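You operate a simulated robot arm through the tools that you are given. There is no shell and no other tool. Be economical: measure what you need, move in short steps, check, and stop when the job is done.

Carry out the task below with a simulated two-armed robot. There is one attempt and no reset: what you move stays moved.

TASK
Put the green bottle in the bottom of the basin. Fetch the orange pot and stand it on the second shelf of bay 5 from the bottom. Put the beige bar that says "2" from the grey table on the bottom shelf of bay 5 and the beige bar marked "1" on the blue tray. Pull the green door open. The order is free. Set down upright: green bottle, orange pot.

The check looks at the end state, three seconds after you hand in, the way a careful person would. Anything else that was tipped, shoved, dropped, spilled or broken makes it a failure.

THE ROBOT
Two 6-joint arms with fingered hands on one trunk, on a base that drives. Base frame: it is fixed to the floor where the robot stands at the start and does not move with it; the origin is under the middle of the robot, x ahead of it, y to its left, z up; the surface under the hand at the start is at about z = 750. Units: mm, degrees, N and s.
The left shoulder is at the start at [70, 168, 1461], the right one opposite. With the tool pointing down near the work surface each hand reaches from about 300 to 580 mm from the robot's upright axis, wherever it stands, measured 20 degrees to its own side. Places, roughly: beige bar [750, -250, 750]; blue tray (20x15x1 cm) [500, 0, 800]; bottom of the basin [-1200, 700, 700]; bottom shelf of bay 5 [4600, 1200, 900]; green bottle (7x7x24 cm) [500, -200, 800]; green door [5600, -600, 400]; orange pot (7x7x15 cm) [1000, -300, 800]; second shelf of bay 5 [4600, 1200, 1400]. Payload 4 kg a hand.
The tool frame of a hand sits at the grasp point between the pads (the TCP): z along the fingers, y along the line on which they close. The tips reach 26 mm beyond it. The gripper opens to 132 mm. The gripper's body begins 73 mm behind the TCP. The gripper is a hand of 3 fingers: y runs from the thumb to the fingers, the wrist lies at [0, 0, -224] in the tool frame, and closing takes about 1.5 s.
Orientation is that of the tool frame in the base frame, as a unit quaternion [x, y, z, w]. With the fingers straight down and closing along the base's y, the tool's x points along the base's -x, its y along +y and its z along -z.

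THE INTERFACE
- The arms move only by the tool nudge_tool. It takes "left_deltas", "right_deltas" or both (then of equal length, played together; a hand with none holds still); each is text: rows parted by semicolons, each of 7 numbers parted by spaces: the shift along the base's x, y, z in mm, then the turn, a rotation vector about the base's x, y, z in degrees, then the closure in counts, from 0 (fully open) to 255 (shut). In form: dx dy dz rx ry rz fingers; .... A call has 1 to 12 rows; each row shifts and turns the commanded pose from where the row before left it. Rows are played at 5 a second. More than 50 mm and 8.6 degrees between two rows, or a gripper value outside its range, and nothing of the call is played. Where a pose cannot be reached the arm comes as near as it can. A force on the tool above 40 N (or 10 N above the force at the start of the call, whichever is more), or a blocked arm, ends the call early, and 0.2 s more pass. Each finger travels about 108 mm/s and halts on what it meets, pressing with about 29 N; the grip force reading is that of the motor and also rises with nothing between the fingers. The clock runs only during rows and for 0.2 s after the last one: add rows that do not move to give the fingers time. It gives the time, the measured TCP pose, the force on the tool (base axes), the opening and the grip force at its end, in the units of the frame above (readings bear some noise), with the torque about the TCP (base axes, N m) and any sound that the robot's microphone picked up.
- Cameras (640 x 400 px; columns grow to the right, rows downward): "scene" is now at [118.7, -15.5, 1667.7]; the picture's right is [-0.15, -0.99, 0.00], its down [-0.85, 0.13, -0.51] and it looks along [0.51, -0.08, -0.86] (base axes); focal length 250 px, centre (320, 200). "left" rides on the left gripper at [-62, 3, -92] in its tool frame; the picture's right is [-0.05, -1.00, 0.00], its down [0.83, -0.04, -0.56] and it looks along [0.55, -0.03, 0.83] (tool axes); focal length 230 px, centre (320, 200). "right" rides on the right gripper at [62, 3, -92] in its tool frame; the picture's right is [-0.05, 1.00, 0.00], its down [-0.83, -0.04, -0.55] and it looks along [-0.55, -0.03, 0.83] (tool axes); focal length 230 px, centre (320, 200). There is no depth. A picture from a camera that has moved, and an enlarged one, comes with that camera's place and axes in the base frame and with its lens. The place of the scene camera against the robot may be out by one fixed shift of up to 12 mm in any direction.
- grab_frame(camera): a new picture of that camera. The clock stands still meanwhile.
- move_column(by): slides the trunk up (or, below 0, down) by that many mm; the arms and the scene camera ride with it, the base frame stays. It gives what a move gives, with no picture.
- drive_base(legs): drives the robot by 1 to 6 legs, each [ahead, left, turn to the left] in mm, mm and degrees, along the robot's own axes; the way and the turn of a leg run together, so that a leg with both is an arc; at most 1500 mm and 180 degrees a leg. The arms and the cameras ride along, it lands a little off, and it stops where it bumps. It gives what a move gives.
- set_grasp(shape, hand): the hand has 3 fingers and takes this shape, open, in about a second: jaw (thumb against the fingers, like two jaws); tri (thumb and two fingers); tip (a fingertip pinch); poke (one finger out to press); point (the index stretched); flat (the hand flat); cup (the hand cupped); fist (a fist). The gripper value then closes the fingers along that shape, each until it touches; the sizes above hold for jaw. It gives what a move gives, with no picture.
- aim_head(pan, tilt): turns the head with the scene camera to pan (to the left, within 86 degrees either way) and tilt (down, from -29 to 69), counted from straight ahead of the robot. It gives what a move gives.
- inspect(camera, box): a new picture of the part [left, top, right, bottom] of that camera's present view, enlarged. The clock stands still meanwhile.
- job_done(): hands the job in; it is judged then, once.

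Work in short steps. Places have to be worked out from the pictures, the camera data and where the tool is seen: move nearer, look again, correct. Check each grasp and each placing, and mend what went wrong. You have 165 turns and 122 pictures in all, those below and enlarged ones among them. Open the grippers and draw the arms clear of the work before you hand the job in, unless the task says otherwise; then end with one line.

The tools are called after "Request:" as name(argument=value, ...) on one line, values as JSON. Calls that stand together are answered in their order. nudge_tool: Moves the arms, as the interface text tells. Its arguments: {"type":"object","properties":{"left_deltas":{"type":"string"},"right_deltas":{"type":"string"}},"required":[]} The other tools are called the same way: move_column (by) slides the trunk up or down; set_grasp (shape, hand) gives the hand a shape; drive_base (legs) drives the base; aim_head (pan, tilt) turns the head that bears the scene camera; grab_frame (camera) takes a picture; inspect (camera, box) takes an enlarged picture of a part of a camera's view; job_done () hands the job in.

At the start:

```text
time_s: 0.0
left_tool_pos: [630.4, 53.4, 1149.7]
left_tcp_rot: [0.0, 1.0, 0.0, 0.001]
left_force: [-0.2, 0.7, 0.4]
left_wrist_torque: [-0.03, 0.01, -0.02]
left_width: 132.1
left_gripper_force: 0.0
left_shape: jaw
right_tool_pos: [383.2, -310.1, 1046.8]
right_tcp_rot: [0.0, 1.0, 0.0, 0.0]
right_force: [0.4, 0.0, -0.1]
right_wrist_torque: [-0.05, -0.01, -0.02]
right_width: 131.8
right_gripper_force: 0.1
right_shape: jaw
trunk travel left (down, up): [-907.0, 33.0]
robot x, y, heading: [-1.2, -0.3, -0.0]
head pan, tilt: [-8.5, 59.3]
```

scene: 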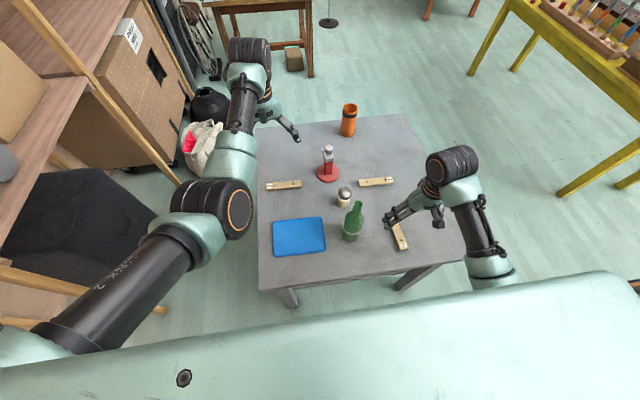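
right: 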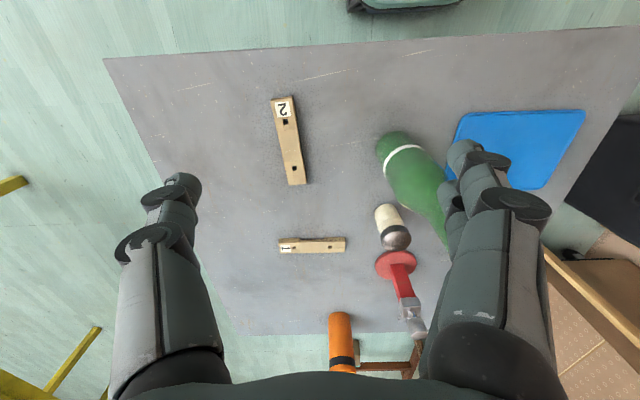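
left: 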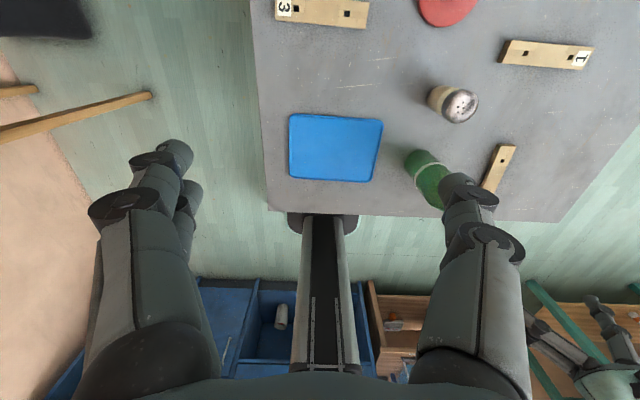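

The pictures put bar "2" near (449,-365), bar "1" near (697,-345) and the pot near (1020,-305). I'll look around ahead before planning any driving.

Request:
aim_head(pan=0, tilt=15)

Request:
grab_frame(camera="scene")

Request:
aim_head(pan=80, tilt=25)

Request:
grab_frame(camera="scene")

Request:
aim_head(pan=-80, tilt=25)

Request:
grab_frame(camera="scene")

```text
time_s: 1.1
left_tool_pos: [631.1, 52.9, 1150.5]
left_tcp_rot: [0.0, 1.0, 0.0, 0.0]
left_force: [-0.5, -0.3, -0.7]
left_wrist_torque: [0.0, 0.01, 0.01]
left_width: 131.7
left_gripper_force: 0.1
left_shape: jaw
right_tool_pos: [383.7, -309.9, 1046.4]
right_tcp_rot: [0.0, 1.0, 0.001, 0.0]
right_force: [-0.1, -0.9, -0.1]
right_wrist_torque: [0.0, 0.01, -0.05]
right_width: 131.8
right_gripper_force: 0.0
right_shape: jaw
trunk travel left (down, up): [-907.0, 33.0]
robot x, y, heading: [1.1, -0.7, 0.1]
head pan, tilt: [0.0, 15.0]
```

```text
118 pictures are left
camera scene: at [145.4, -5.5, 1733.1], right [0.0, -1.0, 0.0], down [-0.26, 0.0, -0.97], along [0.97, 0.0, -0.26], focal length 250 px, centre (320, 200)
```

scene: 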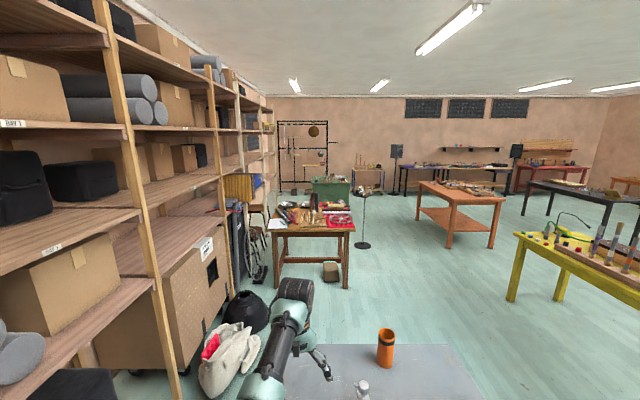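

```text
time_s: 2.6
left_tool_pos: [630.7, 53.6, 1149.9]
left_tcp_rot: [-0.001, 1.0, -0.001, 0.001]
left_force: [0.7, -0.1, 0.2]
left_wrist_torque: [-0.01, -0.03, 0.02]
left_width: 131.8
left_gripper_force: 0.1
left_shape: jaw
right_tool_pos: [383.6, -309.7, 1047.5]
right_tcp_rot: [0.0, 1.0, 0.001, 0.0]
right_force: [-0.1, 0.1, 1.2]
right_wrist_torque: [0.01, -0.01, -0.01]
right_width: 132.0
right_gripper_force: 0.0
right_shape: jaw
trunk travel left (down, up): [-907.0, 33.0]
robot x, y, heading: [-0.4, 1.4, -0.1]
head pan, tilt: [80.0, 25.0]
```

```text
117 pictures are left
camera scene: at [68.1, 85.2, 1717.0], right [0.98, -0.17, 0.0], down [-0.07, -0.42, -0.91], along [0.16, 0.89, -0.42], focal length 250 px, centre (320, 200)
```

scene: 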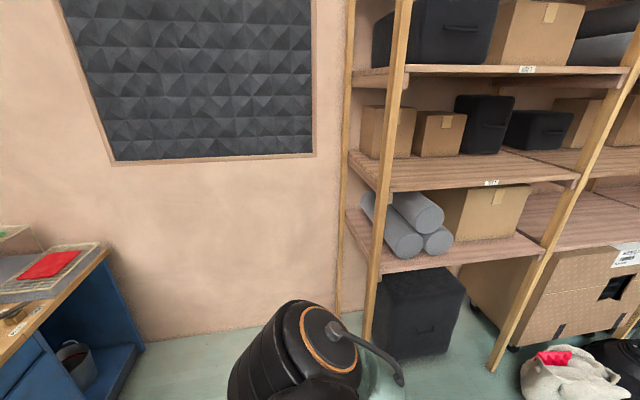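

```text
time_s: 5.1
left_tool_pos: [631.0, 53.3, 1149.9]
left_tcp_rot: [0.0, 1.0, 0.0, 0.0]
left_force: [0.1, 0.1, 0.3]
left_wrist_torque: [0.03, 0.03, -0.07]
left_width: 132.0
left_gripper_force: 0.0
left_shape: jaw
right_tool_pos: [383.9, -308.3, 1047.0]
right_tcp_rot: [0.001, 1.0, 0.001, 0.0]
right_force: [0.3, 0.6, 0.3]
right_wrist_torque: [0.0, 0.04, 0.03]
right_width: 131.9
right_gripper_force: 0.0
right_shape: jaw
trunk travel left (down, up): [-907.0, 33.0]
robot x, y, heading: [-0.7, 1.7, -0.0]
head pan, tilt: [-80.0, 25.0]
```

```text
116 pictures are left
camera scene: at [68.0, -96.2, 1716.9], right [-0.98, -0.17, 0.0], down [-0.07, 0.42, -0.91], along [0.16, -0.89, -0.42], focal length 250 px, centre (320, 200)
```

scene: 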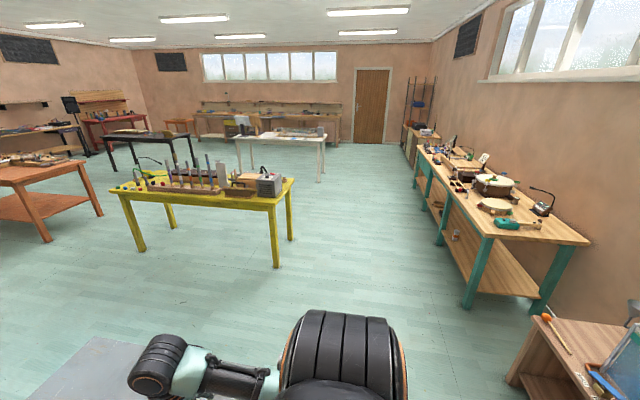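

The room ahead is clear on the right-hand side; the shelves run along the left wall. I'll look steeply down to see how much room the base has in front of the table.

Request:
aim_head(pan=0, tilt=69)

Request:
grab_frame(camera="scene")

Request:
inspect(camera="left", box=[200, 180, 460, 400])

```text
time_s: 6.6
left_tool_pos: [630.5, 52.2, 1149.6]
left_tcp_rot: [0.0, 1.0, 0.0, 0.0]
left_force: [0.5, 0.4, -0.3]
left_wrist_torque: [0.04, 0.0, 0.03]
left_width: 131.7
left_gripper_force: 0.0
left_shape: jaw
right_tool_pos: [383.6, -308.9, 1046.9]
right_tcp_rot: [0.0, 1.0, 0.0, -0.001]
right_force: [0.1, -0.4, -0.1]
right_wrist_torque: [-0.02, 0.02, 0.0]
right_width: 131.9
right_gripper_force: 0.0
right_shape: jaw
trunk travel left (down, up): [-907.0, 33.0]
robot x, y, heading: [-2.3, -4.0, -0.1]
head pan, tilt: [0.0, 68.8]
```

```text
115 pictures are left
camera scene: at [107.9, -5.6, 1657.5], right [0.0, -1.0, 0.0], down [-0.93, 0.0, -0.36], along [0.36, 0.0, -0.93], focal length 250 px, centre (320, 200)
```

scene: 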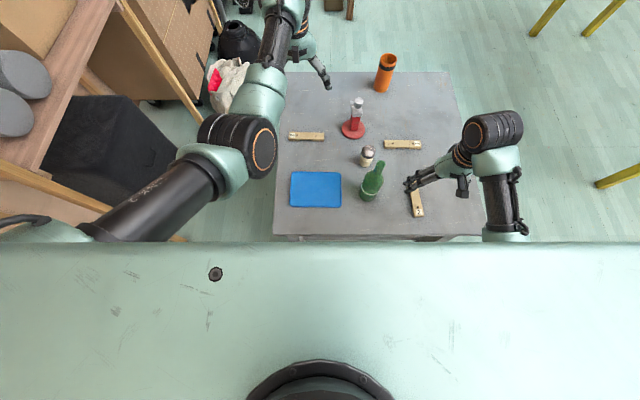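

```text
1.82 times, centred on (330, 290) of left
camera zoom: at [692.3, 56.5, 1241.7], right [0.05, -1.0, 0.0], down [-0.83, -0.04, 0.56], along [-0.55, -0.03, -0.83], focal length 418 px, centre (302, 36)
```

zoom: 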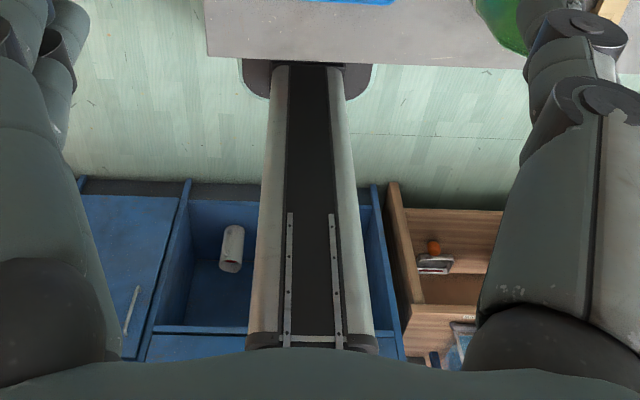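

The base needs about 250 mm of radius and sits clear of the table. I'll tuck the left hand aside and bring the right hand forward over bar "1", then lower the trunk for more reach.

Request:
nudge_tool(left_deltas="-38 28 5 0 0 0 0;-38 28 5 0 0 0 0;-38 28 5 0 0 0 0;-38 28 5 0 0 0 0;-38 28 5 0 0 0 0;-38 28 5 0 0 0 0", right_deltas="36 -6 15 0 0 8 0;36 -6 15 0 0 8 0;36 -6 15 0 0 8 0;36 -6 15 0 0 8 0;36 -6 15 0 0 8 0;36 -6 15 0 0 8 0")

```text
time_s: 8.1
left_tool_pos: [528.7, 186.6, 1121.2]
left_tcp_rot: [-0.005, 0.996, 0.018, 0.086]
left_force: [-0.2, -0.5, -0.5]
left_wrist_torque: [0.0, 0.02, 0.02]
left_width: 132.0
left_gripper_force: 0.0
left_shape: jaw
left hand out of reach, approached as far as the arm can: row 1, 2, 3, 4, 5, 6
right_tool_pos: [599.6, -356.0, 1113.3]
right_tcp_rot: [-0.406, 0.914, 0.0, -0.001]
right_force: [0.0, 0.0, 0.0]
right_wrist_torque: [-0.01, 0.04, -0.02]
right_width: 131.8
right_gripper_force: 0.1
right_shape: jaw
right hand out of reach, approached as far as the arm can: row 1, 2, 3
trunk travel left (down, up): [-907.0, 33.0]
robot x, y, heading: [-3.3, -0.3, 0.0]
head pan, tilt: [0.0, 68.8]
stopped in row 6 (left hand): the arm was blocked; the commanded pose is now the measured one
```

The left arm hit its fold limit but is off to the side. I'll finish the right hand's turn to 90° so the fingers close along the x direction.

Request:
nudge_tool(right_deltas="16 2 0 0 0 8.4 0;16 2 0 0 0 8.4 0;16 2 0 0 0 8.4 0;16 2 0 0 0 8.4 0;16 2 0 0 0 8.4 0")

Request:
move_column(by=-230)

Request:
grab_frame(camera="right")

Request:
grab_frame(camera="scene")

```text
time_s: 9.3
left_tool_pos: [530.6, 185.8, 1121.6]
left_tcp_rot: [-0.005, 0.996, 0.018, 0.088]
left_force: [-0.8, 0.2, -0.2]
left_wrist_torque: [-0.01, 0.0, 0.0]
left_width: 131.5
left_gripper_force: 0.1
left_shape: jaw
right_tool_pos: [647.1, -344.2, 1115.2]
right_tcp_rot: [-0.611, 0.792, -0.001, 0.001]
right_force: [-0.7, -0.5, -0.1]
right_wrist_torque: [0.0, 0.03, 0.04]
right_width: 132.0
right_gripper_force: 0.1
right_shape: jaw
right hand out of reach, approached as far as the arm can: row 4, 5
trunk travel left (down, up): [-907.0, 33.0]
robot x, y, heading: [-1.5, -0.1, 0.0]
head pan, tilt: [0.0, 68.8]
```

```text
time_s: 11.8
left_tool_pos: [528.9, 185.7, 891.4]
left_tcp_rot: [-0.005, 0.996, 0.018, 0.087]
left_force: [0.2, -0.2, -0.1]
left_wrist_torque: [0.03, 0.03, -0.01]
left_width: 132.0
left_gripper_force: 0.1
left_shape: jaw
right_tool_pos: [648.1, -344.2, 885.7]
right_tcp_rot: [-0.611, 0.792, -0.002, 0.001]
right_force: [0.6, 0.0, 0.2]
right_wrist_torque: [-0.02, -0.02, 0.02]
right_width: 131.9
right_gripper_force: 0.1
right_shape: jaw
trunk travel left (down, up): [-677.0, 263.0]
robot x, y, heading: [2.1, -1.5, -0.0]
head pan, tilt: [0.0, 68.8]
```

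```text
113 pictures are left
camera right: at [627.3, -401.4, 977.9], right [-0.95, 0.3, 0.0], down [0.25, 0.79, 0.56], along [0.17, 0.53, -0.83], focal length 230 px, centre (320, 200)
```

right: 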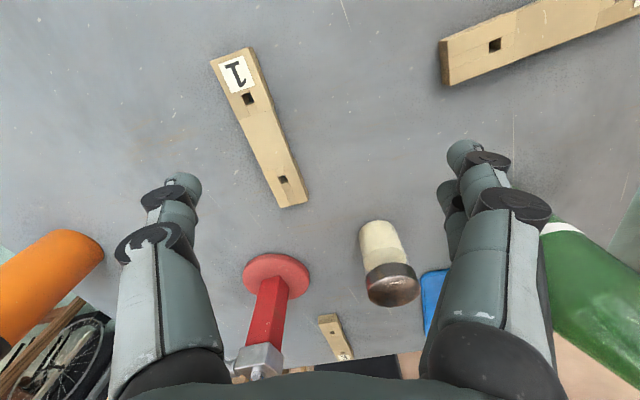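

```text
112 pictures are left
camera scene: at [107.8, -5.4, 1427.6], right [0.0, -1.0, 0.0], down [-0.93, 0.0, -0.36], along [0.36, 0.0, -0.93], focal length 250 px, centre (320, 200)
```

scene: 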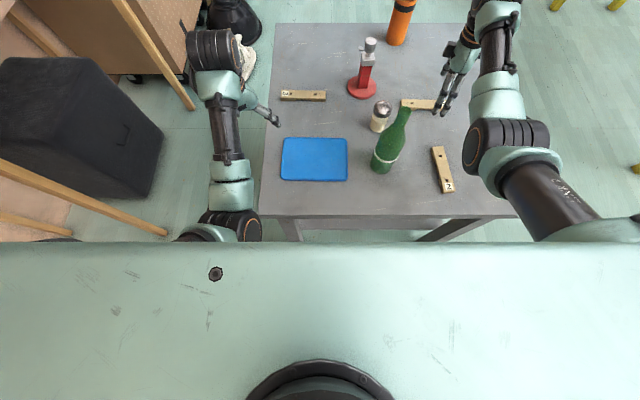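

Bar "1" is centred at about (699,-343) and runs along y. The hand has 75° of turn so far, so I'll lower the trunk a little, finish the turn and centre over the bar.

Request:
move_column(by=-60)

Request:
nudge_tool(right_deltas="17 0 0 0 0 7.4 0;17 0 0 0 0 7.3 0;17 0 0 0 0 0 0;0 0 0 0 0 0 0")

Request:
grab_frame(camera="right")

```text
time_s: 12.8
left_tool_pos: [528.7, 186.0, 830.6]
left_tcp_rot: [-0.005, 0.996, 0.017, 0.088]
left_force: [0.6, -0.3, -0.6]
left_wrist_torque: [0.01, -0.01, -0.02]
left_width: 132.1
left_gripper_force: 0.1
left_shape: jaw
right_tool_pos: [646.8, -343.4, 826.0]
right_tcp_rot: [-0.611, 0.792, -0.002, 0.001]
right_force: [0.6, -0.4, 0.7]
right_wrist_torque: [-0.01, 0.02, 0.04]
right_width: 131.6
right_gripper_force: 0.1
right_shape: jaw
trunk travel left (down, up): [-617.0, 323.0]
robot x, y, heading: [-2.5, 0.1, -0.1]
head pan, tilt: [0.0, 68.8]
```

```text
time_s: 13.8
left_tool_pos: [528.8, 186.1, 831.8]
left_tcp_rot: [-0.005, 0.996, 0.017, 0.087]
left_force: [0.1, 0.3, -0.6]
left_wrist_torque: [0.0, 0.0, -0.01]
left_width: 131.7
left_gripper_force: 0.1
left_shape: jaw
right_tool_pos: [662.3, -341.9, 826.8]
right_tcp_rot: [-0.607, 0.795, -0.002, 0.001]
right_force: [-0.4, -0.2, 0.3]
right_wrist_torque: [-0.01, 0.02, -0.02]
right_width: 132.1
right_gripper_force: 0.1
right_shape: jaw
right hand out of reach, approached as far as the arm can: row 1, 2
trunk travel left (down, up): [-617.0, 323.0]
robot x, y, heading: [-1.8, -1.9, -0.1]
head pan, tilt: [0.0, 68.8]
```

```text
111 pictures are left
camera right: at [642.7, -399.1, 919.0], right [-0.95, 0.31, -0.01], down [0.26, 0.79, 0.56], along [0.18, 0.53, -0.83], focal length 230 px, centre (320, 200)
```

right: 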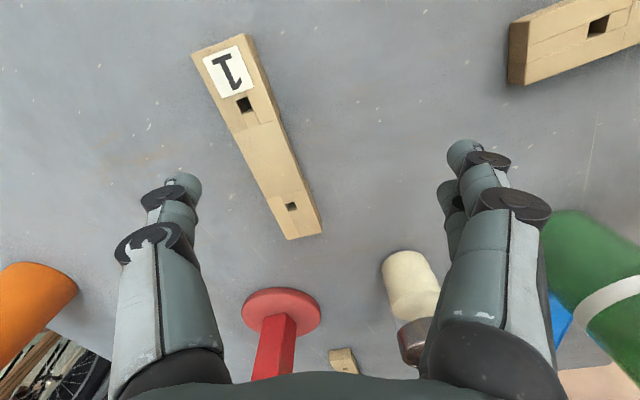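

The wrist stops at about 75° from this side. Shifting the robot to the right will turn the arm relative to the bar, so I'll raise the trunk and strafe.

Request:
move_column(by=250)

Request:
drive_base(legs=[[0, -250, 0]])

Request:
nudge_tool(right_deltas="10 35 0 0 0 8 0;10 35 0 0 0 7.3 0;10 35 0 0 0 0 0;10 35 0 0 0 0 0;0 35 0 0 0 0 0;0 35 0 0 0 0 0;0 35 0 0 0 0 0")

Request:
grab_frame(camera="right")

```text
time_s: 16.3
left_tool_pos: [529.2, 185.6, 1080.2]
left_tcp_rot: [-0.005, 0.996, 0.018, 0.086]
left_force: [-0.3, 0.0, -0.8]
left_wrist_torque: [0.03, 0.03, 0.03]
left_width: 132.0
left_gripper_force: 0.1
left_shape: jaw
right_tool_pos: [662.6, -340.8, 1077.8]
right_tcp_rot: [-0.608, 0.794, -0.001, 0.001]
right_force: [-1.1, 0.3, 0.7]
right_wrist_torque: [0.01, -0.01, -0.01]
right_width: 132.1
right_gripper_force: 0.0
right_shape: jaw
trunk travel left (down, up): [-867.0, 73.0]
robot x, y, heading: [0.5, 0.0, -0.1]
head pan, tilt: [0.0, 68.8]
```

```text
time_s: 18.1
left_tool_pos: [528.5, -59.4, 1080.3]
left_tcp_rot: [-0.007, 0.996, 0.016, 0.089]
left_force: [-0.1, 0.8, 0.7]
left_wrist_torque: [-0.01, 0.01, -0.02]
left_width: 131.8
left_gripper_force: 0.2
left_shape: jaw
right_tool_pos: [665.6, -584.8, 1077.6]
right_tcp_rot: [-0.61, 0.793, -0.003, 0.0]
right_force: [0.7, 1.2, -0.4]
right_wrist_torque: [-0.02, 0.0, -0.01]
right_width: 131.9
right_gripper_force: 0.1
right_shape: jaw
trunk travel left (down, up): [-867.0, 73.0]
robot x, y, heading: [-0.6, -250.4, 0.2]
head pan, tilt: [0.0, 68.8]
```

```text
time_s: 19.8
left_tool_pos: [528.8, -58.9, 1080.9]
left_tcp_rot: [-0.008, 0.996, 0.017, 0.088]
left_force: [0.0, 0.3, -0.5]
left_wrist_torque: [-0.02, -0.02, 0.01]
left_width: 131.8
left_gripper_force: 0.1
left_shape: jaw
right_tool_pos: [675.6, -309.2, 1080.2]
right_tcp_rot: [-0.665, 0.747, -0.003, 0.0]
right_force: [0.2, 0.2, 0.4]
right_wrist_torque: [-0.03, 0.01, -0.01]
right_width: 131.7
right_gripper_force: 0.0
right_shape: jaw
right hand out of reach, approached as far as the arm can: row 1, 2, 6, 7
trunk travel left (down, up): [-867.0, 73.0]
robot x, y, heading: [2.0, -247.3, 0.1]
head pan, tilt: [0.0, 68.8]
```

```text
110 pictures are left
camera right: at [664.1, -369.9, 1173.4], right [-0.99, 0.17, -0.01], down [0.14, 0.82, 0.55], along [0.1, 0.54, -0.83], focal length 230 px, centre (320, 200)
```

right: 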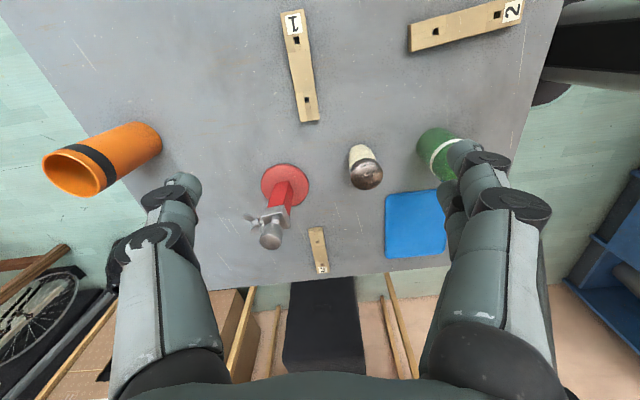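

From here the turn reaches 83°, good enough for the bar. I'll shift over the bar and lower the trunk.

Request:
nudge_tool(right_deltas="12 -17 0 0 0 0 0;12 -17 0 0 0 0 0;0 0 0 0 0 0 0")

Request:
move_column(by=-230)

Request:
grab_frame(camera="right")

Request:
grab_frame(camera="scene")

```text
time_s: 20.6
left_tool_pos: [528.0, -60.4, 1081.6]
left_tcp_rot: [-0.007, 0.996, 0.017, 0.087]
left_force: [0.2, -0.3, 0.2]
left_wrist_torque: [-0.02, -0.02, 0.02]
left_width: 131.8
left_gripper_force: 0.1
left_shape: jaw
right_tool_pos: [685.6, -350.4, 1081.9]
right_tcp_rot: [-0.666, 0.746, -0.003, 0.001]
right_force: [-0.2, 0.0, 0.0]
right_wrist_torque: [-0.02, -0.03, 0.02]
right_width: 131.8
right_gripper_force: 0.2
right_shape: jaw
right hand out of reach, approached as far as the arm can: row 1, 2
trunk travel left (down, up): [-867.0, 73.0]
robot x, y, heading: [1.8, -245.9, 0.1]
head pan, tilt: [0.0, 68.8]
```

```text
time_s: 23.0
left_tool_pos: [528.4, -59.5, 851.5]
left_tcp_rot: [-0.008, 0.996, 0.018, 0.087]
left_force: [-0.9, -0.1, 0.1]
left_wrist_torque: [-0.01, 0.03, 0.01]
left_width: 131.8
left_gripper_force: 0.1
left_shape: jaw
right_tool_pos: [686.0, -349.7, 850.9]
right_tcp_rot: [-0.665, 0.747, -0.002, 0.001]
right_force: [0.0, -0.6, -0.2]
right_wrist_torque: [0.02, 0.02, -0.04]
right_width: 131.7
right_gripper_force: 0.0
right_shape: jaw
trunk travel left (down, up): [-637.0, 303.0]
robot x, y, heading: [3.8, -251.2, 0.3]
head pan, tilt: [0.0, 68.8]
```

```text
109 pictures are left
camera right: at [674.4, -410.1, 943.7], right [-0.99, 0.17, -0.01], down [0.14, 0.82, 0.55], along [0.1, 0.55, -0.83], focal length 230 px, centre (320, 200)
```

right: 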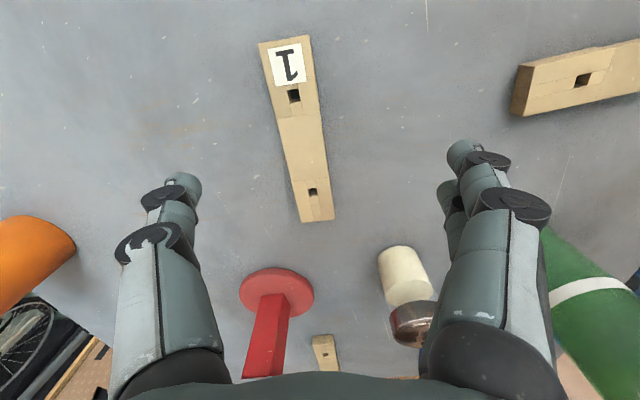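

```text
108 pictures are left
camera scene: at [108.3, -254.7, 1387.6], right [0.01, -1.0, 0.0], down [-0.93, 0.0, -0.36], along [0.36, 0.0, -0.93], focal length 250 px, centre (320, 200)
```

scene: 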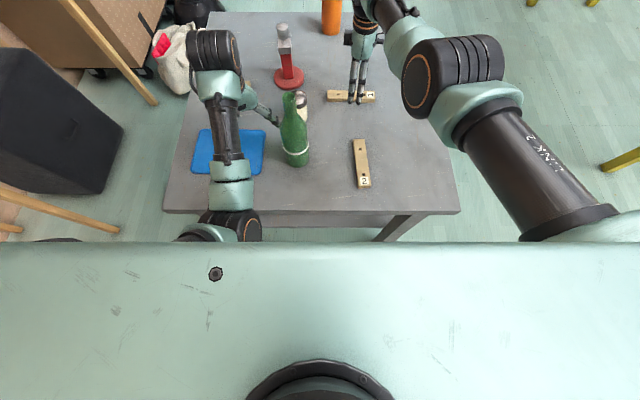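

The bar's centre is at about (700,-341). I'll shift by (+14,+8) and go down to about z 785.

Request:
nudge_tool(right_deltas="14 8 -10 0 0 4 0;0 0 -18 0 0 0 0;0 0 -18 0 0 0 0;0 0 -18 0 0 0 0;0 0 0 0 0 0 0")

Request:
grab_frame(camera="right")

```text
time_s: 24.2
left_tool_pos: [529.5, -60.1, 851.3]
left_tcp_rot: [-0.007, 0.996, 0.018, 0.088]
left_force: [-0.2, -0.1, -0.4]
left_wrist_torque: [0.04, -0.02, -0.03]
left_width: 132.0
left_gripper_force: 0.1
left_shape: jaw
right_tool_pos: [672.4, -353.7, 791.7]
right_tcp_rot: [-0.691, 0.723, -0.002, 0.002]
right_force: [-0.2, 0.3, 0.6]
right_wrist_torque: [0.0, 0.01, 0.01]
right_width: 132.0
right_gripper_force: 0.0
right_shape: jaw
right hand out of reach, approached as far as the arm can: row 1, 2, 3, 4
trunk travel left (down, up): [-637.0, 303.0]
robot x, y, heading: [0.6, -245.3, 0.3]
head pan, tilt: [0.0, 68.8]
```

```text
107 pictures are left
camera right: at [664.6, -414.6, 884.6], right [-1.0, 0.1, 0.0], down [0.08, 0.83, 0.55], along [0.06, 0.55, -0.83], focal length 230 px, centre (320, 200)
```

right: 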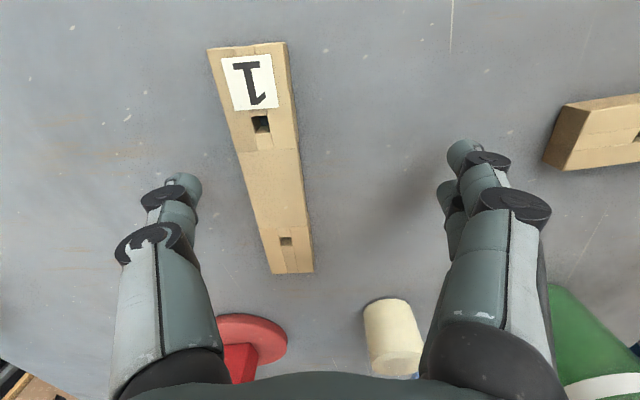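

Reach ends about 28 mm short, but the bar already lies between the fingers. I'll lower the trunk slightly and close, letting the bar centre itself.

Request:
move_column(by=-10)

Request:
nudge_tool(right_deltas="8 0 0 0 0 0 0;0 0 0 0 0 0 0")

Request:
inspect(camera="right", box=[120, 20, 500, 300])

```text
time_s: 24.8
left_tool_pos: [527.7, -61.2, 841.7]
left_tcp_rot: [-0.008, 0.996, 0.018, 0.089]
left_force: [-1.0, 0.3, -1.1]
left_wrist_torque: [0.05, -0.03, -0.03]
left_width: 132.0
left_gripper_force: 0.0
left_shape: jaw
right_tool_pos: [671.3, -355.0, 782.5]
right_tcp_rot: [-0.691, 0.723, -0.003, 0.001]
right_force: [-0.6, 0.6, 0.1]
right_wrist_torque: [0.01, 0.0, 0.0]
right_width: 131.7
right_gripper_force: 0.1
right_shape: jaw
trunk travel left (down, up): [-627.0, 313.0]
robot x, y, heading: [1.1, -250.7, 0.4]
head pan, tilt: [0.0, 68.8]
```

```text
time_s: 25.4
left_tool_pos: [528.8, -59.6, 841.9]
left_tcp_rot: [-0.009, 0.996, 0.018, 0.087]
left_force: [-1.6, -0.2, 0.2]
left_wrist_torque: [0.0, 0.02, 0.02]
left_width: 131.9
left_gripper_force: 0.1
left_shape: jaw
right_tool_pos: [673.0, -356.6, 783.2]
right_tcp_rot: [-0.691, 0.723, -0.003, 0.001]
right_force: [0.5, 0.3, -0.1]
right_wrist_torque: [0.01, 0.0, 0.0]
right_width: 131.9
right_gripper_force: 0.1
right_shape: jaw
right hand out of reach, approached as far as the arm can: row 1
trunk travel left (down, up): [-627.0, 313.0]
robot x, y, heading: [-0.2, -250.8, 0.4]
head pan, tilt: [0.0, 68.8]
```

```text
1.43 times, centred on (310, 160) of right
camera zoom: at [666.0, -417.8, 876.4], right [-1.0, 0.1, -0.01], down [0.08, 0.83, 0.55], along [0.06, 0.55, -0.83], focal length 329 px, centre (334, 257)
```

zoom: 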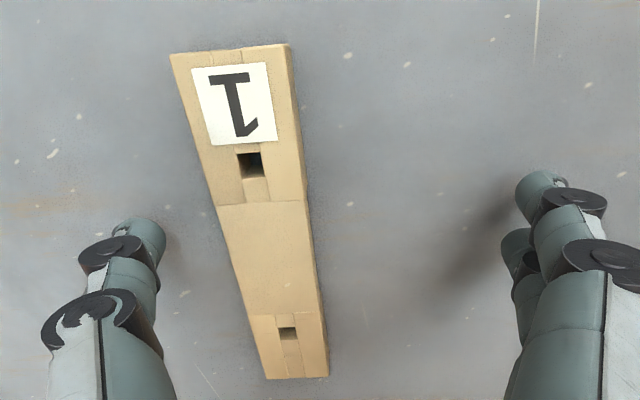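

The bar lies between the fingers at the right height, so I'll close.

Request:
nudge_tool(right_deltas="0 0 0 0 0 0 120;0 0 0 0 0 0 160;0 0 0 0 0 0 200;0 0 0 0 0 0 230;0 0 0 0 0 0 255;0 0 0 0 0 0 255;0 0 0 0 0 0 255;0 0 0 0 0 0 255")

Request:
grab_frame(camera="right")

```text
time_s: 27.1
left_tool_pos: [527.8, -60.5, 841.1]
left_tcp_rot: [-0.008, 0.996, 0.018, 0.088]
left_force: [0.7, 0.4, 0.3]
left_wrist_torque: [0.0, -0.01, 0.0]
left_width: 132.2
left_gripper_force: 0.0
left_shape: jaw
right_tool_pos: [673.1, -357.0, 784.6]
right_tcp_rot: [-0.691, 0.723, -0.003, 0.001]
right_force: [0.7, -1.1, 2.5]
right_wrist_torque: [0.04, -0.1, -0.07]
right_width: 28.1
right_gripper_force: 29.7
right_shape: jaw
trunk travel left (down, up): [-627.0, 313.0]
robot x, y, heading: [0.6, -249.8, 0.3]
head pan, tilt: [0.0, 68.8]
```

```text
105 pictures are left
camera right: at [666.0, -417.9, 876.6], right [-1.0, 0.1, -0.01], down [0.08, 0.83, 0.55], along [0.06, 0.55, -0.83], focal length 230 px, centre (320, 200)
```

right: 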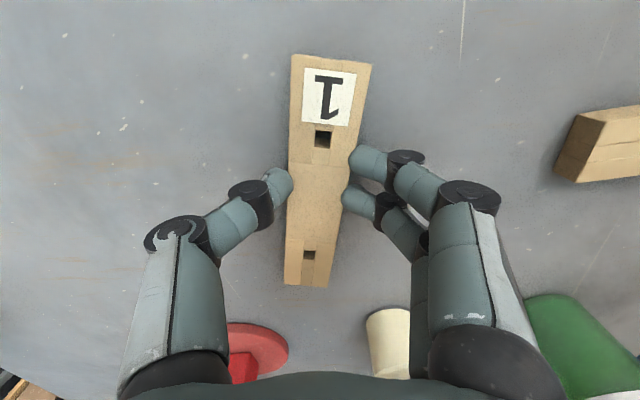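

Bar "1" is gripped (28 mm). I'll lift with the trunk, well above the bottle, then strafe back left.

Request:
move_column(by=310)

Request:
drive_base(legs=[[0, 290, 0]])

Request:
grab_frame(camera="right")

Request:
grab_frame(camera="scene")

```text
time_s: 30.2
left_tool_pos: [529.4, -61.3, 1150.3]
left_tcp_rot: [-0.008, 0.996, 0.017, 0.087]
left_force: [0.6, 0.1, 0.0]
left_wrist_torque: [0.0, 0.01, 0.03]
left_width: 132.1
left_gripper_force: 0.1
left_shape: jaw
right_tool_pos: [673.2, -357.3, 1094.5]
right_tcp_rot: [-0.691, 0.723, -0.003, 0.001]
right_force: [-0.8, -0.4, -0.2]
right_wrist_torque: [-0.02, 0.0, 0.0]
right_width: 14.4
right_gripper_force: 29.1
right_shape: jaw
trunk travel left (down, up): [-937.0, 3.0]
robot x, y, heading: [1.5, -249.7, 0.2]
head pan, tilt: [0.0, 68.8]
```

```text
time_s: 32.2
left_tool_pos: [527.5, 219.3, 1152.4]
left_tcp_rot: [-0.008, 0.996, 0.019, 0.087]
left_force: [1.0, -0.9, -0.1]
left_wrist_torque: [0.01, -0.01, -0.01]
left_width: 132.0
left_gripper_force: 0.0
left_shape: jaw
right_tool_pos: [672.0, -76.8, 1093.6]
right_tcp_rot: [-0.692, 0.722, -0.002, 0.002]
right_force: [0.8, -0.1, -0.1]
right_wrist_torque: [-0.01, -0.01, 0.03]
right_width: 14.5
right_gripper_force: 28.8
right_shape: jaw
trunk travel left (down, up): [-937.0, 3.0]
robot x, y, heading: [-1.4, 31.4, 0.7]
head pan, tilt: [0.0, 68.8]
```

```text
104 pictures are left
camera right: at [664.7, -136.5, 1186.0], right [-1.0, 0.1, 0.0], down [0.08, 0.83, 0.56], along [0.06, 0.55, -0.83], focal length 230 px, centre (320, 200)
```

right: 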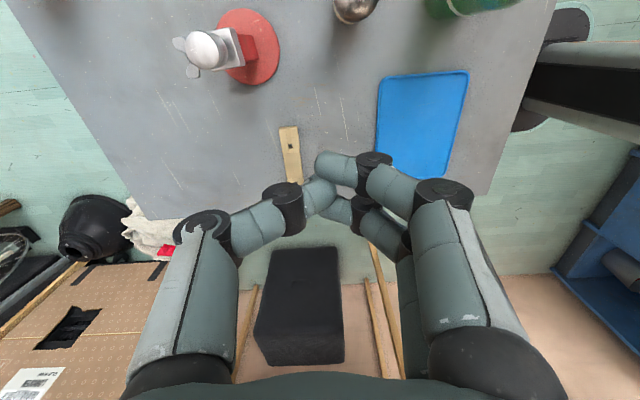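

```text
103 pictures are left
camera scene: at [106.6, 24.6, 1687.5], right [0.01, -1.0, 0.0], down [-0.93, -0.01, -0.36], along [0.36, 0.0, -0.93], focal length 250 px, centre (320, 200)
```

scene: 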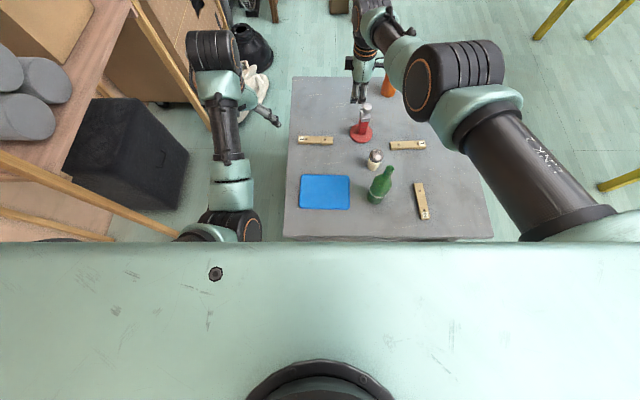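

The bar slipped out (14 mm, fingers empty) and still lies at its spot. I gripped only its top edge, so I'll go back, a bit closer this time, and grip deeper.

Request:
drive_base(legs=[[0, -300, 0], [50, 0, 0]])

Request:
nudge_tool(right_deltas="-12 0 0 0 0 0 0;-12 0 0 0 0 0 0;-5 0 0 0 0 0 0;0 0 0 0 0 0 0;0 0 0 0 0 0 0")

Request:
move_column(by=-250)

Request:
grab_frame(camera="right")

```text
time_s: 34.8
left_tool_pos: [567.9, -84.5, 1157.0]
left_tcp_rot: [-0.008, 0.996, 0.017, 0.092]
left_force: [-1.3, -0.5, 0.7]
left_wrist_torque: [-0.02, -0.04, 0.0]
left_width: 132.0
left_gripper_force: 0.0
left_shape: jaw
right_tool_pos: [713.3, -380.1, 1100.0]
right_tcp_rot: [-0.692, 0.722, -0.006, 0.004]
right_force: [0.1, 0.1, -0.4]
right_wrist_torque: [0.02, -0.09, 0.0]
right_width: 14.5
right_gripper_force: 28.8
right_shape: jaw
trunk travel left (down, up): [-937.0, 3.0]
robot x, y, heading: [49.3, -276.6, 0.5]
head pan, tilt: [0.0, 68.8]
```

```text
time_s: 36.0
left_tool_pos: [576.9, -84.7, 1151.8]
left_tcp_rot: [-0.009, 0.996, 0.018, 0.087]
left_force: [0.3, 0.5, 0.7]
left_wrist_torque: [-0.03, -0.04, -0.03]
left_width: 131.9
left_gripper_force: 0.1
left_shape: jaw
right_tool_pos: [718.3, -376.8, 1090.5]
right_tcp_rot: [-0.691, 0.723, -0.003, 0.0]
right_force: [-0.2, 0.0, 0.3]
right_wrist_torque: [-0.02, -0.04, 0.0]
right_width: 132.0
right_gripper_force: 0.1
right_shape: jaw
right hand out of reach, approached as far as the arm can: row 1, 2, 3
trunk travel left (down, up): [-937.0, 3.0]
robot x, y, heading: [48.6, -276.0, 0.4]
head pan, tilt: [0.0, 68.8]
```

```text
time_s: 38.6
left_tool_pos: [578.7, -85.0, 902.0]
left_tcp_rot: [-0.008, 0.996, 0.018, 0.088]
left_force: [-1.1, 0.3, 0.1]
left_wrist_torque: [0.03, 0.02, -0.01]
left_width: 131.8
left_gripper_force: 0.0
left_shape: jaw
right_tool_pos: [718.3, -376.4, 840.4]
right_tcp_rot: [-0.691, 0.723, -0.002, 0.001]
right_force: [-0.2, -0.4, 0.4]
right_wrist_torque: [0.0, -0.02, 0.02]
right_width: 132.3
right_gripper_force: 0.1
right_shape: jaw
trunk travel left (down, up): [-687.0, 253.0]
robot x, y, heading: [50.8, -276.3, 0.2]
head pan, tilt: [0.0, 68.8]
```

```text
102 pictures are left
camera right: at [711.8, -436.9, 931.9], right [-1.0, 0.1, 0.0], down [0.08, 0.83, 0.55], along [0.06, 0.55, -0.83], focal length 230 px, centre (320, 200)
```

right: 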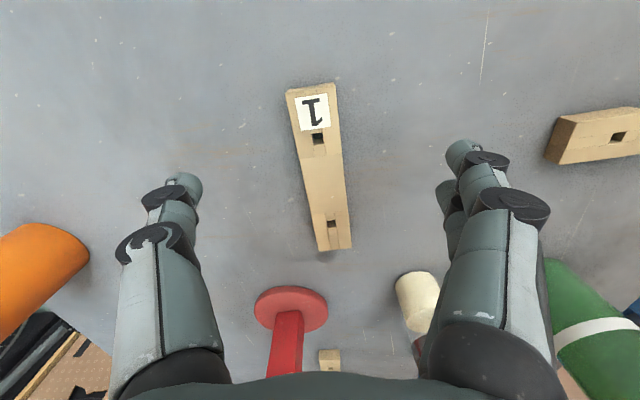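

The bar is centred at about (718,-342), straight below in x. I'll shift +34 in y, edge the left hand away from the bottle, and lower.

Request:
nudge_tool(left_deltas="0 15 5 0 0 0 0;0 15 5 0 0 0 0;0 15 0 0 0 0 0;0 15 0 0 0 0 0", right_deltas="0 17 0 0 0 3 0;0 17 0 0 0 3 0;0 0 0 0 0 0 0;0 0 0 0 0 0 0")

Request:
move_column(by=-55)

Request:
grab_frame(camera="right")

```text
time_s: 39.6
left_tool_pos: [585.6, -26.0, 895.7]
left_tcp_rot: [-0.008, 0.996, 0.017, 0.088]
left_force: [-1.0, -0.7, 0.1]
left_wrist_torque: [-0.03, -0.01, -0.03]
left_width: 131.9
left_gripper_force: 0.0
left_shape: jaw
left hand out of reach, approached as far as the arm can: row 1, 2
right_tool_pos: [713.3, -343.7, 841.0]
right_tcp_rot: [0.729, -0.685, 0.002, 0.001]
right_force: [0.5, -0.2, -0.2]
right_wrist_torque: [-0.01, -0.01, -0.02]
right_width: 132.0
right_gripper_force: 0.0
right_shape: jaw
right hand out of reach, approached as far as the arm can: row 1
trunk travel left (down, up): [-687.0, 253.0]
robot x, y, heading: [51.5, -278.0, 0.3]
head pan, tilt: [0.0, 68.8]
```

```text
time_s: 40.5
left_tool_pos: [585.5, -26.5, 840.3]
left_tcp_rot: [-0.009, 0.996, 0.019, 0.089]
left_force: [0.1, 0.2, 0.1]
left_wrist_torque: [0.02, 0.01, -0.02]
left_width: 132.1
left_gripper_force: 0.0
left_shape: jaw
right_tool_pos: [712.5, -345.8, 787.5]
right_tcp_rot: [0.728, -0.685, 0.003, 0.0]
right_force: [1.3, 0.6, 0.4]
right_wrist_torque: [0.01, 0.01, 0.0]
right_width: 131.9
right_gripper_force: 0.1
right_shape: jaw
trunk travel left (down, up): [-632.0, 308.0]
robot x, y, heading: [54.1, -278.0, 0.6]
head pan, tilt: [0.0, 68.8]
```

```text
101 pictures are left
camera right: at [712.6, -406.4, 878.6], right [-1.0, -0.01, 0.0], down [-0.01, 0.83, 0.55], along [0.0, 0.55, -0.83], focal length 230 px, centre (320, 200)
```

right: 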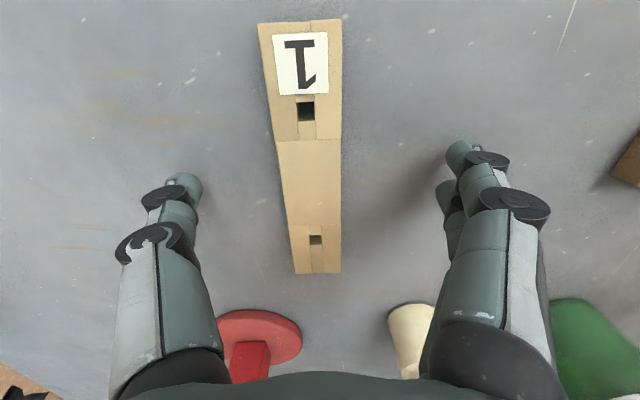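

Well aligned. I'll lower 11 mm more and close.

Request:
move_column(by=-11)

Request:
nudge_tool(right_deltas="0 0 0 0 0 0 120;0 0 0 0 0 0 170;0 0 0 0 0 0 200;0 0 0 0 0 0 230;0 0 0 0 0 0 255;0 0 0 0 0 0 255;0 0 0 0 0 0 255;0 0 0 0 0 0 255")

Request:
move_column(by=20)

Request:
grab_frame(camera="right")

```text
time_s: 41.1
left_tool_pos: [584.9, -26.7, 831.1]
left_tcp_rot: [-0.009, 0.996, 0.018, 0.089]
left_force: [0.3, -0.6, -0.6]
left_wrist_torque: [-0.02, 0.02, 0.0]
left_width: 131.9
left_gripper_force: 0.1
left_shape: jaw
right_tool_pos: [713.9, -345.5, 774.9]
right_tcp_rot: [0.728, -0.685, 0.003, 0.0]
right_force: [1.3, -0.1, 1.1]
right_wrist_torque: [0.03, 0.06, 0.0]
right_width: 132.2
right_gripper_force: 0.2
right_shape: jaw
trunk travel left (down, up): [-621.0, 319.0]
robot x, y, heading: [47.4, -272.5, 0.4]
head pan, tilt: [0.0, 68.8]
```

```text
time_s: 42.9
left_tool_pos: [585.3, -25.7, 831.9]
left_tcp_rot: [-0.009, 0.996, 0.018, 0.09]
left_force: [0.6, 0.3, 0.6]
left_wrist_torque: [0.01, -0.02, -0.04]
left_width: 131.8
left_gripper_force: 0.0
left_shape: jaw
right_tool_pos: [712.8, -345.0, 776.9]
right_tcp_rot: [0.729, -0.685, 0.004, -0.002]
right_force: [4.2, 0.5, 15.1]
right_wrist_torque: [-0.01, 0.28, -0.05]
right_width: 33.9
right_gripper_force: 28.8
right_shape: jaw
trunk travel left (down, up): [-621.0, 319.0]
robot x, y, heading: [50.1, -270.5, 0.2]
head pan, tilt: [0.0, 68.8]
```

```text
time_s: 43.6
left_tool_pos: [585.9, -25.7, 849.6]
left_tcp_rot: [-0.008, 0.996, 0.018, 0.088]
left_force: [0.1, 0.2, -0.1]
left_wrist_torque: [0.01, 0.03, 0.01]
left_width: 131.8
left_gripper_force: 0.1
left_shape: jaw
right_tool_pos: [712.3, -346.2, 794.7]
right_tcp_rot: [0.728, -0.686, 0.002, 0.001]
right_force: [0.0, 0.0, -0.8]
right_wrist_torque: [-0.05, -0.02, -0.01]
right_width: 33.2
right_gripper_force: 29.3
right_shape: jaw
trunk travel left (down, up): [-641.0, 299.0]
robot x, y, heading: [47.0, -273.4, 0.3]
head pan, tilt: [0.0, 68.8]
```

```text
100 pictures are left
camera right: at [712.1, -406.5, 886.3], right [-1.0, -0.01, 0.0], down [-0.01, 0.83, 0.55], along [0.0, 0.55, -0.83], focal length 230 px, centre (320, 200)
```

right: 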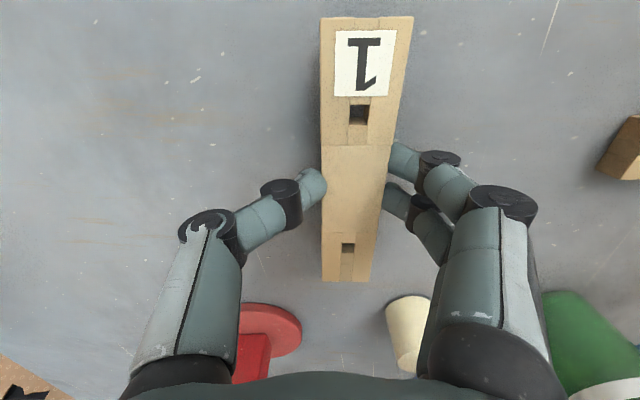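

The bar is held this time (33 mm) and lifts. I'll raise it fully and check that it stayed.

Request:
move_column(by=285)

Request:
drive_base(legs=[[0, 330, 0]])

Request:
grab_frame(camera="right")

```text
time_s: 46.5
left_tool_pos: [585.8, -27.1, 1134.5]
left_tcp_rot: [-0.008, 0.996, 0.017, 0.089]
left_force: [-0.5, -0.1, 0.6]
left_wrist_torque: [-0.01, -0.01, 0.02]
left_width: 131.9
left_gripper_force: 0.1
left_shape: jaw
right_tool_pos: [712.8, -345.0, 1080.5]
right_tcp_rot: [0.728, -0.685, 0.003, 0.0]
right_force: [0.0, 0.6, -1.5]
right_wrist_torque: [0.0, 0.0, 0.04]
right_width: 33.0
right_gripper_force: 29.4
right_shape: jaw
trunk travel left (down, up): [-926.0, 14.0]
robot x, y, heading: [50.7, -275.4, 0.2]
head pan, tilt: [0.0, 68.8]
```

```text
time_s: 48.7
left_tool_pos: [586.8, 299.9, 1135.8]
left_tcp_rot: [-0.005, 0.996, 0.019, 0.089]
left_force: [-1.0, -0.2, -0.1]
left_wrist_torque: [0.01, 0.02, -0.02]
left_width: 131.8
left_gripper_force: 0.1
left_shape: jaw
right_tool_pos: [712.2, -20.3, 1079.5]
right_tcp_rot: [0.726, -0.688, 0.001, 0.001]
right_force: [-0.8, -0.4, -2.4]
right_wrist_torque: [0.03, -0.04, 0.0]
right_width: 32.9
right_gripper_force: 28.3
right_shape: jaw
trunk travel left (down, up): [-926.0, 14.0]
robot x, y, heading: [47.9, 56.2, 0.1]
head pan, tilt: [0.0, 68.8]
```

```text
99 pictures are left
camera right: at [710.9, -81.1, 1171.9], right [-1.0, 0.0, 0.0], down [0.0, 0.83, 0.55], along [0.0, 0.55, -0.83], focal length 230 px, centre (320, 200)
```

right: 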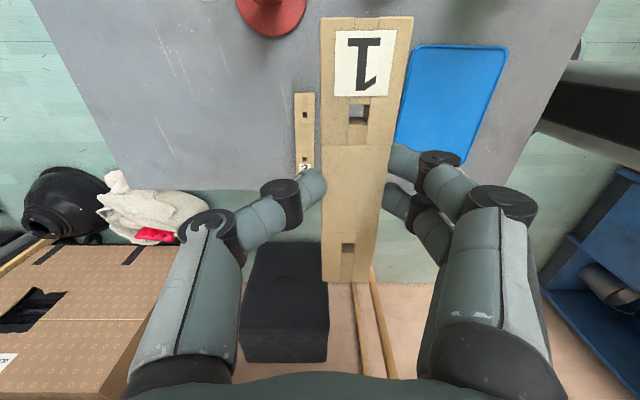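

Bar secure. The tray is centred near (500,12), so I'll drive back 212 mm and left 32 mm to put the bar above it.

Request:
drive_base(legs=[[-212, 30, 0]])

Request:
move_column(by=-200)

Request:
grab_frame(camera="right")

Request:
grab_frame(camera="scene")

```text
time_s: 50.3
left_tool_pos: [381.0, 334.9, 1133.2]
left_tcp_rot: [-0.008, 0.996, 0.018, 0.087]
left_force: [0.0, 0.1, -0.3]
left_wrist_torque: [0.0, 0.03, -0.02]
left_width: 131.9
left_gripper_force: 0.0
left_shape: jaw
right_tool_pos: [506.5, 14.5, 1077.2]
right_tcp_rot: [0.727, -0.687, 0.001, 0.002]
right_force: [0.6, -0.1, -1.4]
right_wrist_torque: [0.0, -0.04, -0.01]
right_width: 33.1
right_gripper_force: 29.0
right_shape: jaw
trunk travel left (down, up): [-926.0, 14.0]
robot x, y, heading: [-156.8, 89.0, 0.3]
head pan, tilt: [0.0, 68.8]
```

```text
time_s: 52.5
left_tool_pos: [376.1, 335.2, 934.4]
left_tcp_rot: [-0.009, 0.996, 0.018, 0.088]
left_force: [0.4, 0.9, 0.5]
left_wrist_torque: [-0.01, 0.01, 0.03]
left_width: 131.8
left_gripper_force: 0.0
left_shape: jaw
right_tool_pos: [503.3, 14.7, 879.8]
right_tcp_rot: [0.727, -0.687, 0.002, 0.001]
right_force: [-0.2, -0.7, -1.7]
right_wrist_torque: [-0.02, 0.0, -0.04]
right_width: 32.9
right_gripper_force: 29.4
right_shape: jaw
trunk travel left (down, up): [-726.0, 214.0]
robot x, y, heading: [-159.7, 88.1, 0.4]
head pan, tilt: [0.0, 68.8]
```

```text
98 pictures are left
camera right: at [502.9, -45.9, 972.3], right [-1.0, -0.01, 0.0], down [-0.01, 0.83, 0.55], along [0.0, 0.55, -0.83], focal length 230 px, centre (320, 200)
```

right: 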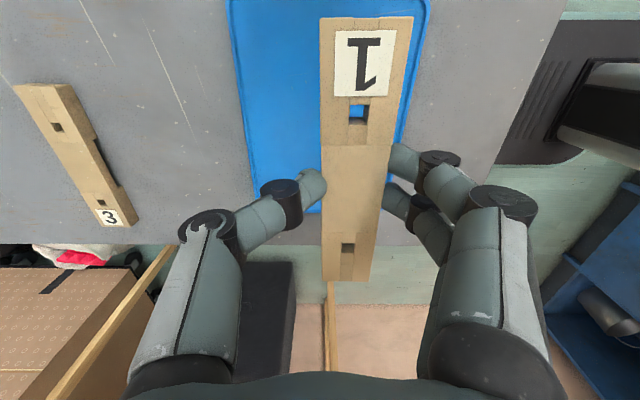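

```text
97 pictures are left
camera scene: at [-51.8, 82.2, 1476.5], right [0.01, -1.0, 0.0], down [-0.93, 0.0, -0.36], along [0.36, 0.0, -0.93], focal length 250 px, centre (320, 200)
```

scene: 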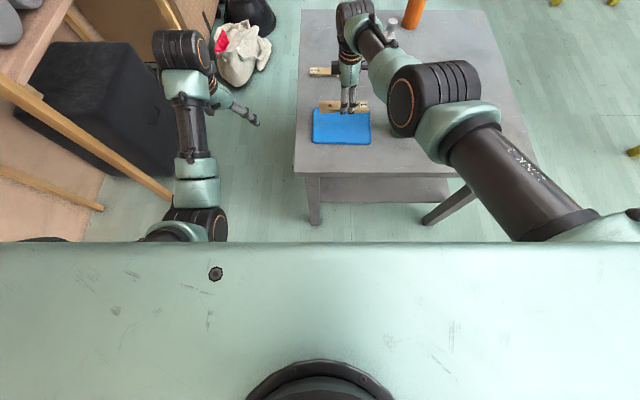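

The tray spans about x 425–575, y −90–110, and the bar sits above its middle. I'll lower until it nearly rests, then release.

Request:
move_column(by=-88)

Request:
nudge_tool(right_deltas="0 -3 -4 0 0 0 255;0 0 0 0 0 0 255")

Request:
grab_frame(camera="right")

```text
time_s: 53.7
left_tool_pos: [375.1, 335.6, 847.5]
left_tcp_rot: [-0.007, 0.996, 0.019, 0.088]
left_force: [-1.0, -0.2, -0.1]
left_wrist_torque: [0.0, -0.02, 0.01]
left_width: 131.9
left_gripper_force: 0.0
left_shape: jaw
right_tool_pos: [502.4, 15.7, 792.5]
right_tcp_rot: [0.728, -0.686, 0.002, 0.0]
right_force: [-0.1, 0.6, -1.7]
right_wrist_torque: [-0.03, -0.05, -0.02]
right_width: 33.1
right_gripper_force: 29.7
right_shape: jaw
trunk travel left (down, up): [-638.0, 302.0]
robot x, y, heading: [-155.1, 89.8, 0.2]
head pan, tilt: [0.0, 68.8]
```

```text
time_s: 54.3
left_tool_pos: [375.7, 334.4, 847.3]
left_tcp_rot: [-0.008, 0.996, 0.018, 0.088]
left_force: [0.6, -0.7, -0.3]
left_wrist_torque: [0.01, -0.06, 0.02]
left_width: 131.7
left_gripper_force: 0.0
left_shape: jaw
right_tool_pos: [504.5, 11.6, 787.0]
right_tcp_rot: [0.727, -0.686, 0.002, 0.0]
right_force: [0.2, -0.1, -2.0]
right_wrist_torque: [-0.02, -0.02, -0.05]
right_width: 32.7
right_gripper_force: 29.0
right_shape: jaw
trunk travel left (down, up): [-638.0, 302.0]
robot x, y, heading: [-161.6, 90.5, 0.4]
head pan, tilt: [0.0, 68.8]
```

```text
96 pictures are left
camera right: at [502.5, -49.5, 880.0], right [-1.0, -0.01, 0.0], down [-0.01, 0.83, 0.55], along [0.0, 0.55, -0.83], focal length 230 px, centre (320, 200)
```

right: 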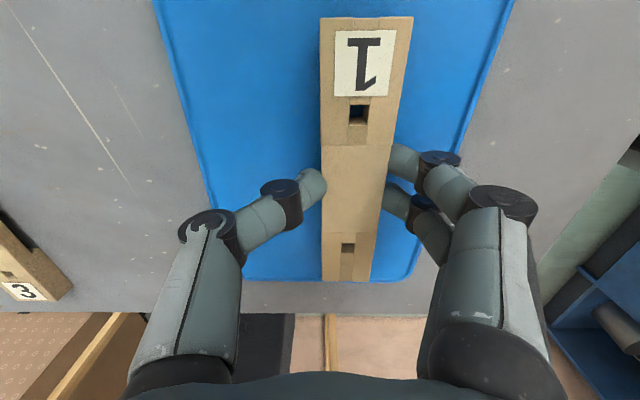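

No contact yet. I'll nudge down a few millimetres and slightly toward −y, then open.

Request:
nudge_tool(right_deltas="-3 -8 -1 0 0 0 255;0 0 -3 0 0 0 255;0 0 0 0 0 0 255")

Request:
nudge_tool(right_deltas="0 0 -3 0 0 0 255;0 0 0 0 0 0 255")

```text
time_s: 55.1
left_tool_pos: [376.6, 333.8, 848.6]
left_tcp_rot: [-0.008, 0.996, 0.018, 0.089]
left_force: [1.0, 0.1, 0.2]
left_wrist_torque: [0.01, -0.03, 0.01]
left_width: 131.8
left_gripper_force: 0.1
left_shape: jaw
right_tool_pos: [498.0, 2.2, 783.8]
right_tcp_rot: [0.727, -0.687, 0.002, 0.0]
right_force: [-0.3, -0.4, 2.8]
right_wrist_torque: [0.02, -0.02, 0.02]
right_width: 32.8
right_gripper_force: 28.7
right_shape: jaw
trunk travel left (down, up): [-638.0, 302.0]
robot x, y, heading: [-161.6, 86.0, 0.2]
head pan, tilt: [0.0, 68.8]
```

```text
time_s: 55.7
left_tool_pos: [374.9, 335.1, 848.0]
left_tcp_rot: [-0.007, 0.996, 0.018, 0.089]
left_force: [0.1, -0.2, 0.2]
left_wrist_torque: [0.01, 0.01, -0.02]
left_width: 131.9
left_gripper_force: 0.0
left_shape: jaw
right_tool_pos: [499.4, 2.9, 782.8]
right_tcp_rot: [0.728, -0.686, 0.004, -0.001]
right_force: [-0.6, -1.5, 9.8]
right_wrist_torque: [-0.02, 0.1, 0.0]
right_width: 33.1
right_gripper_force: 28.9
right_shape: jaw
trunk travel left (down, up): [-638.0, 302.0]
robot x, y, heading: [-159.5, 90.4, 0.1]
head pan, tilt: [0.0, 68.8]
```

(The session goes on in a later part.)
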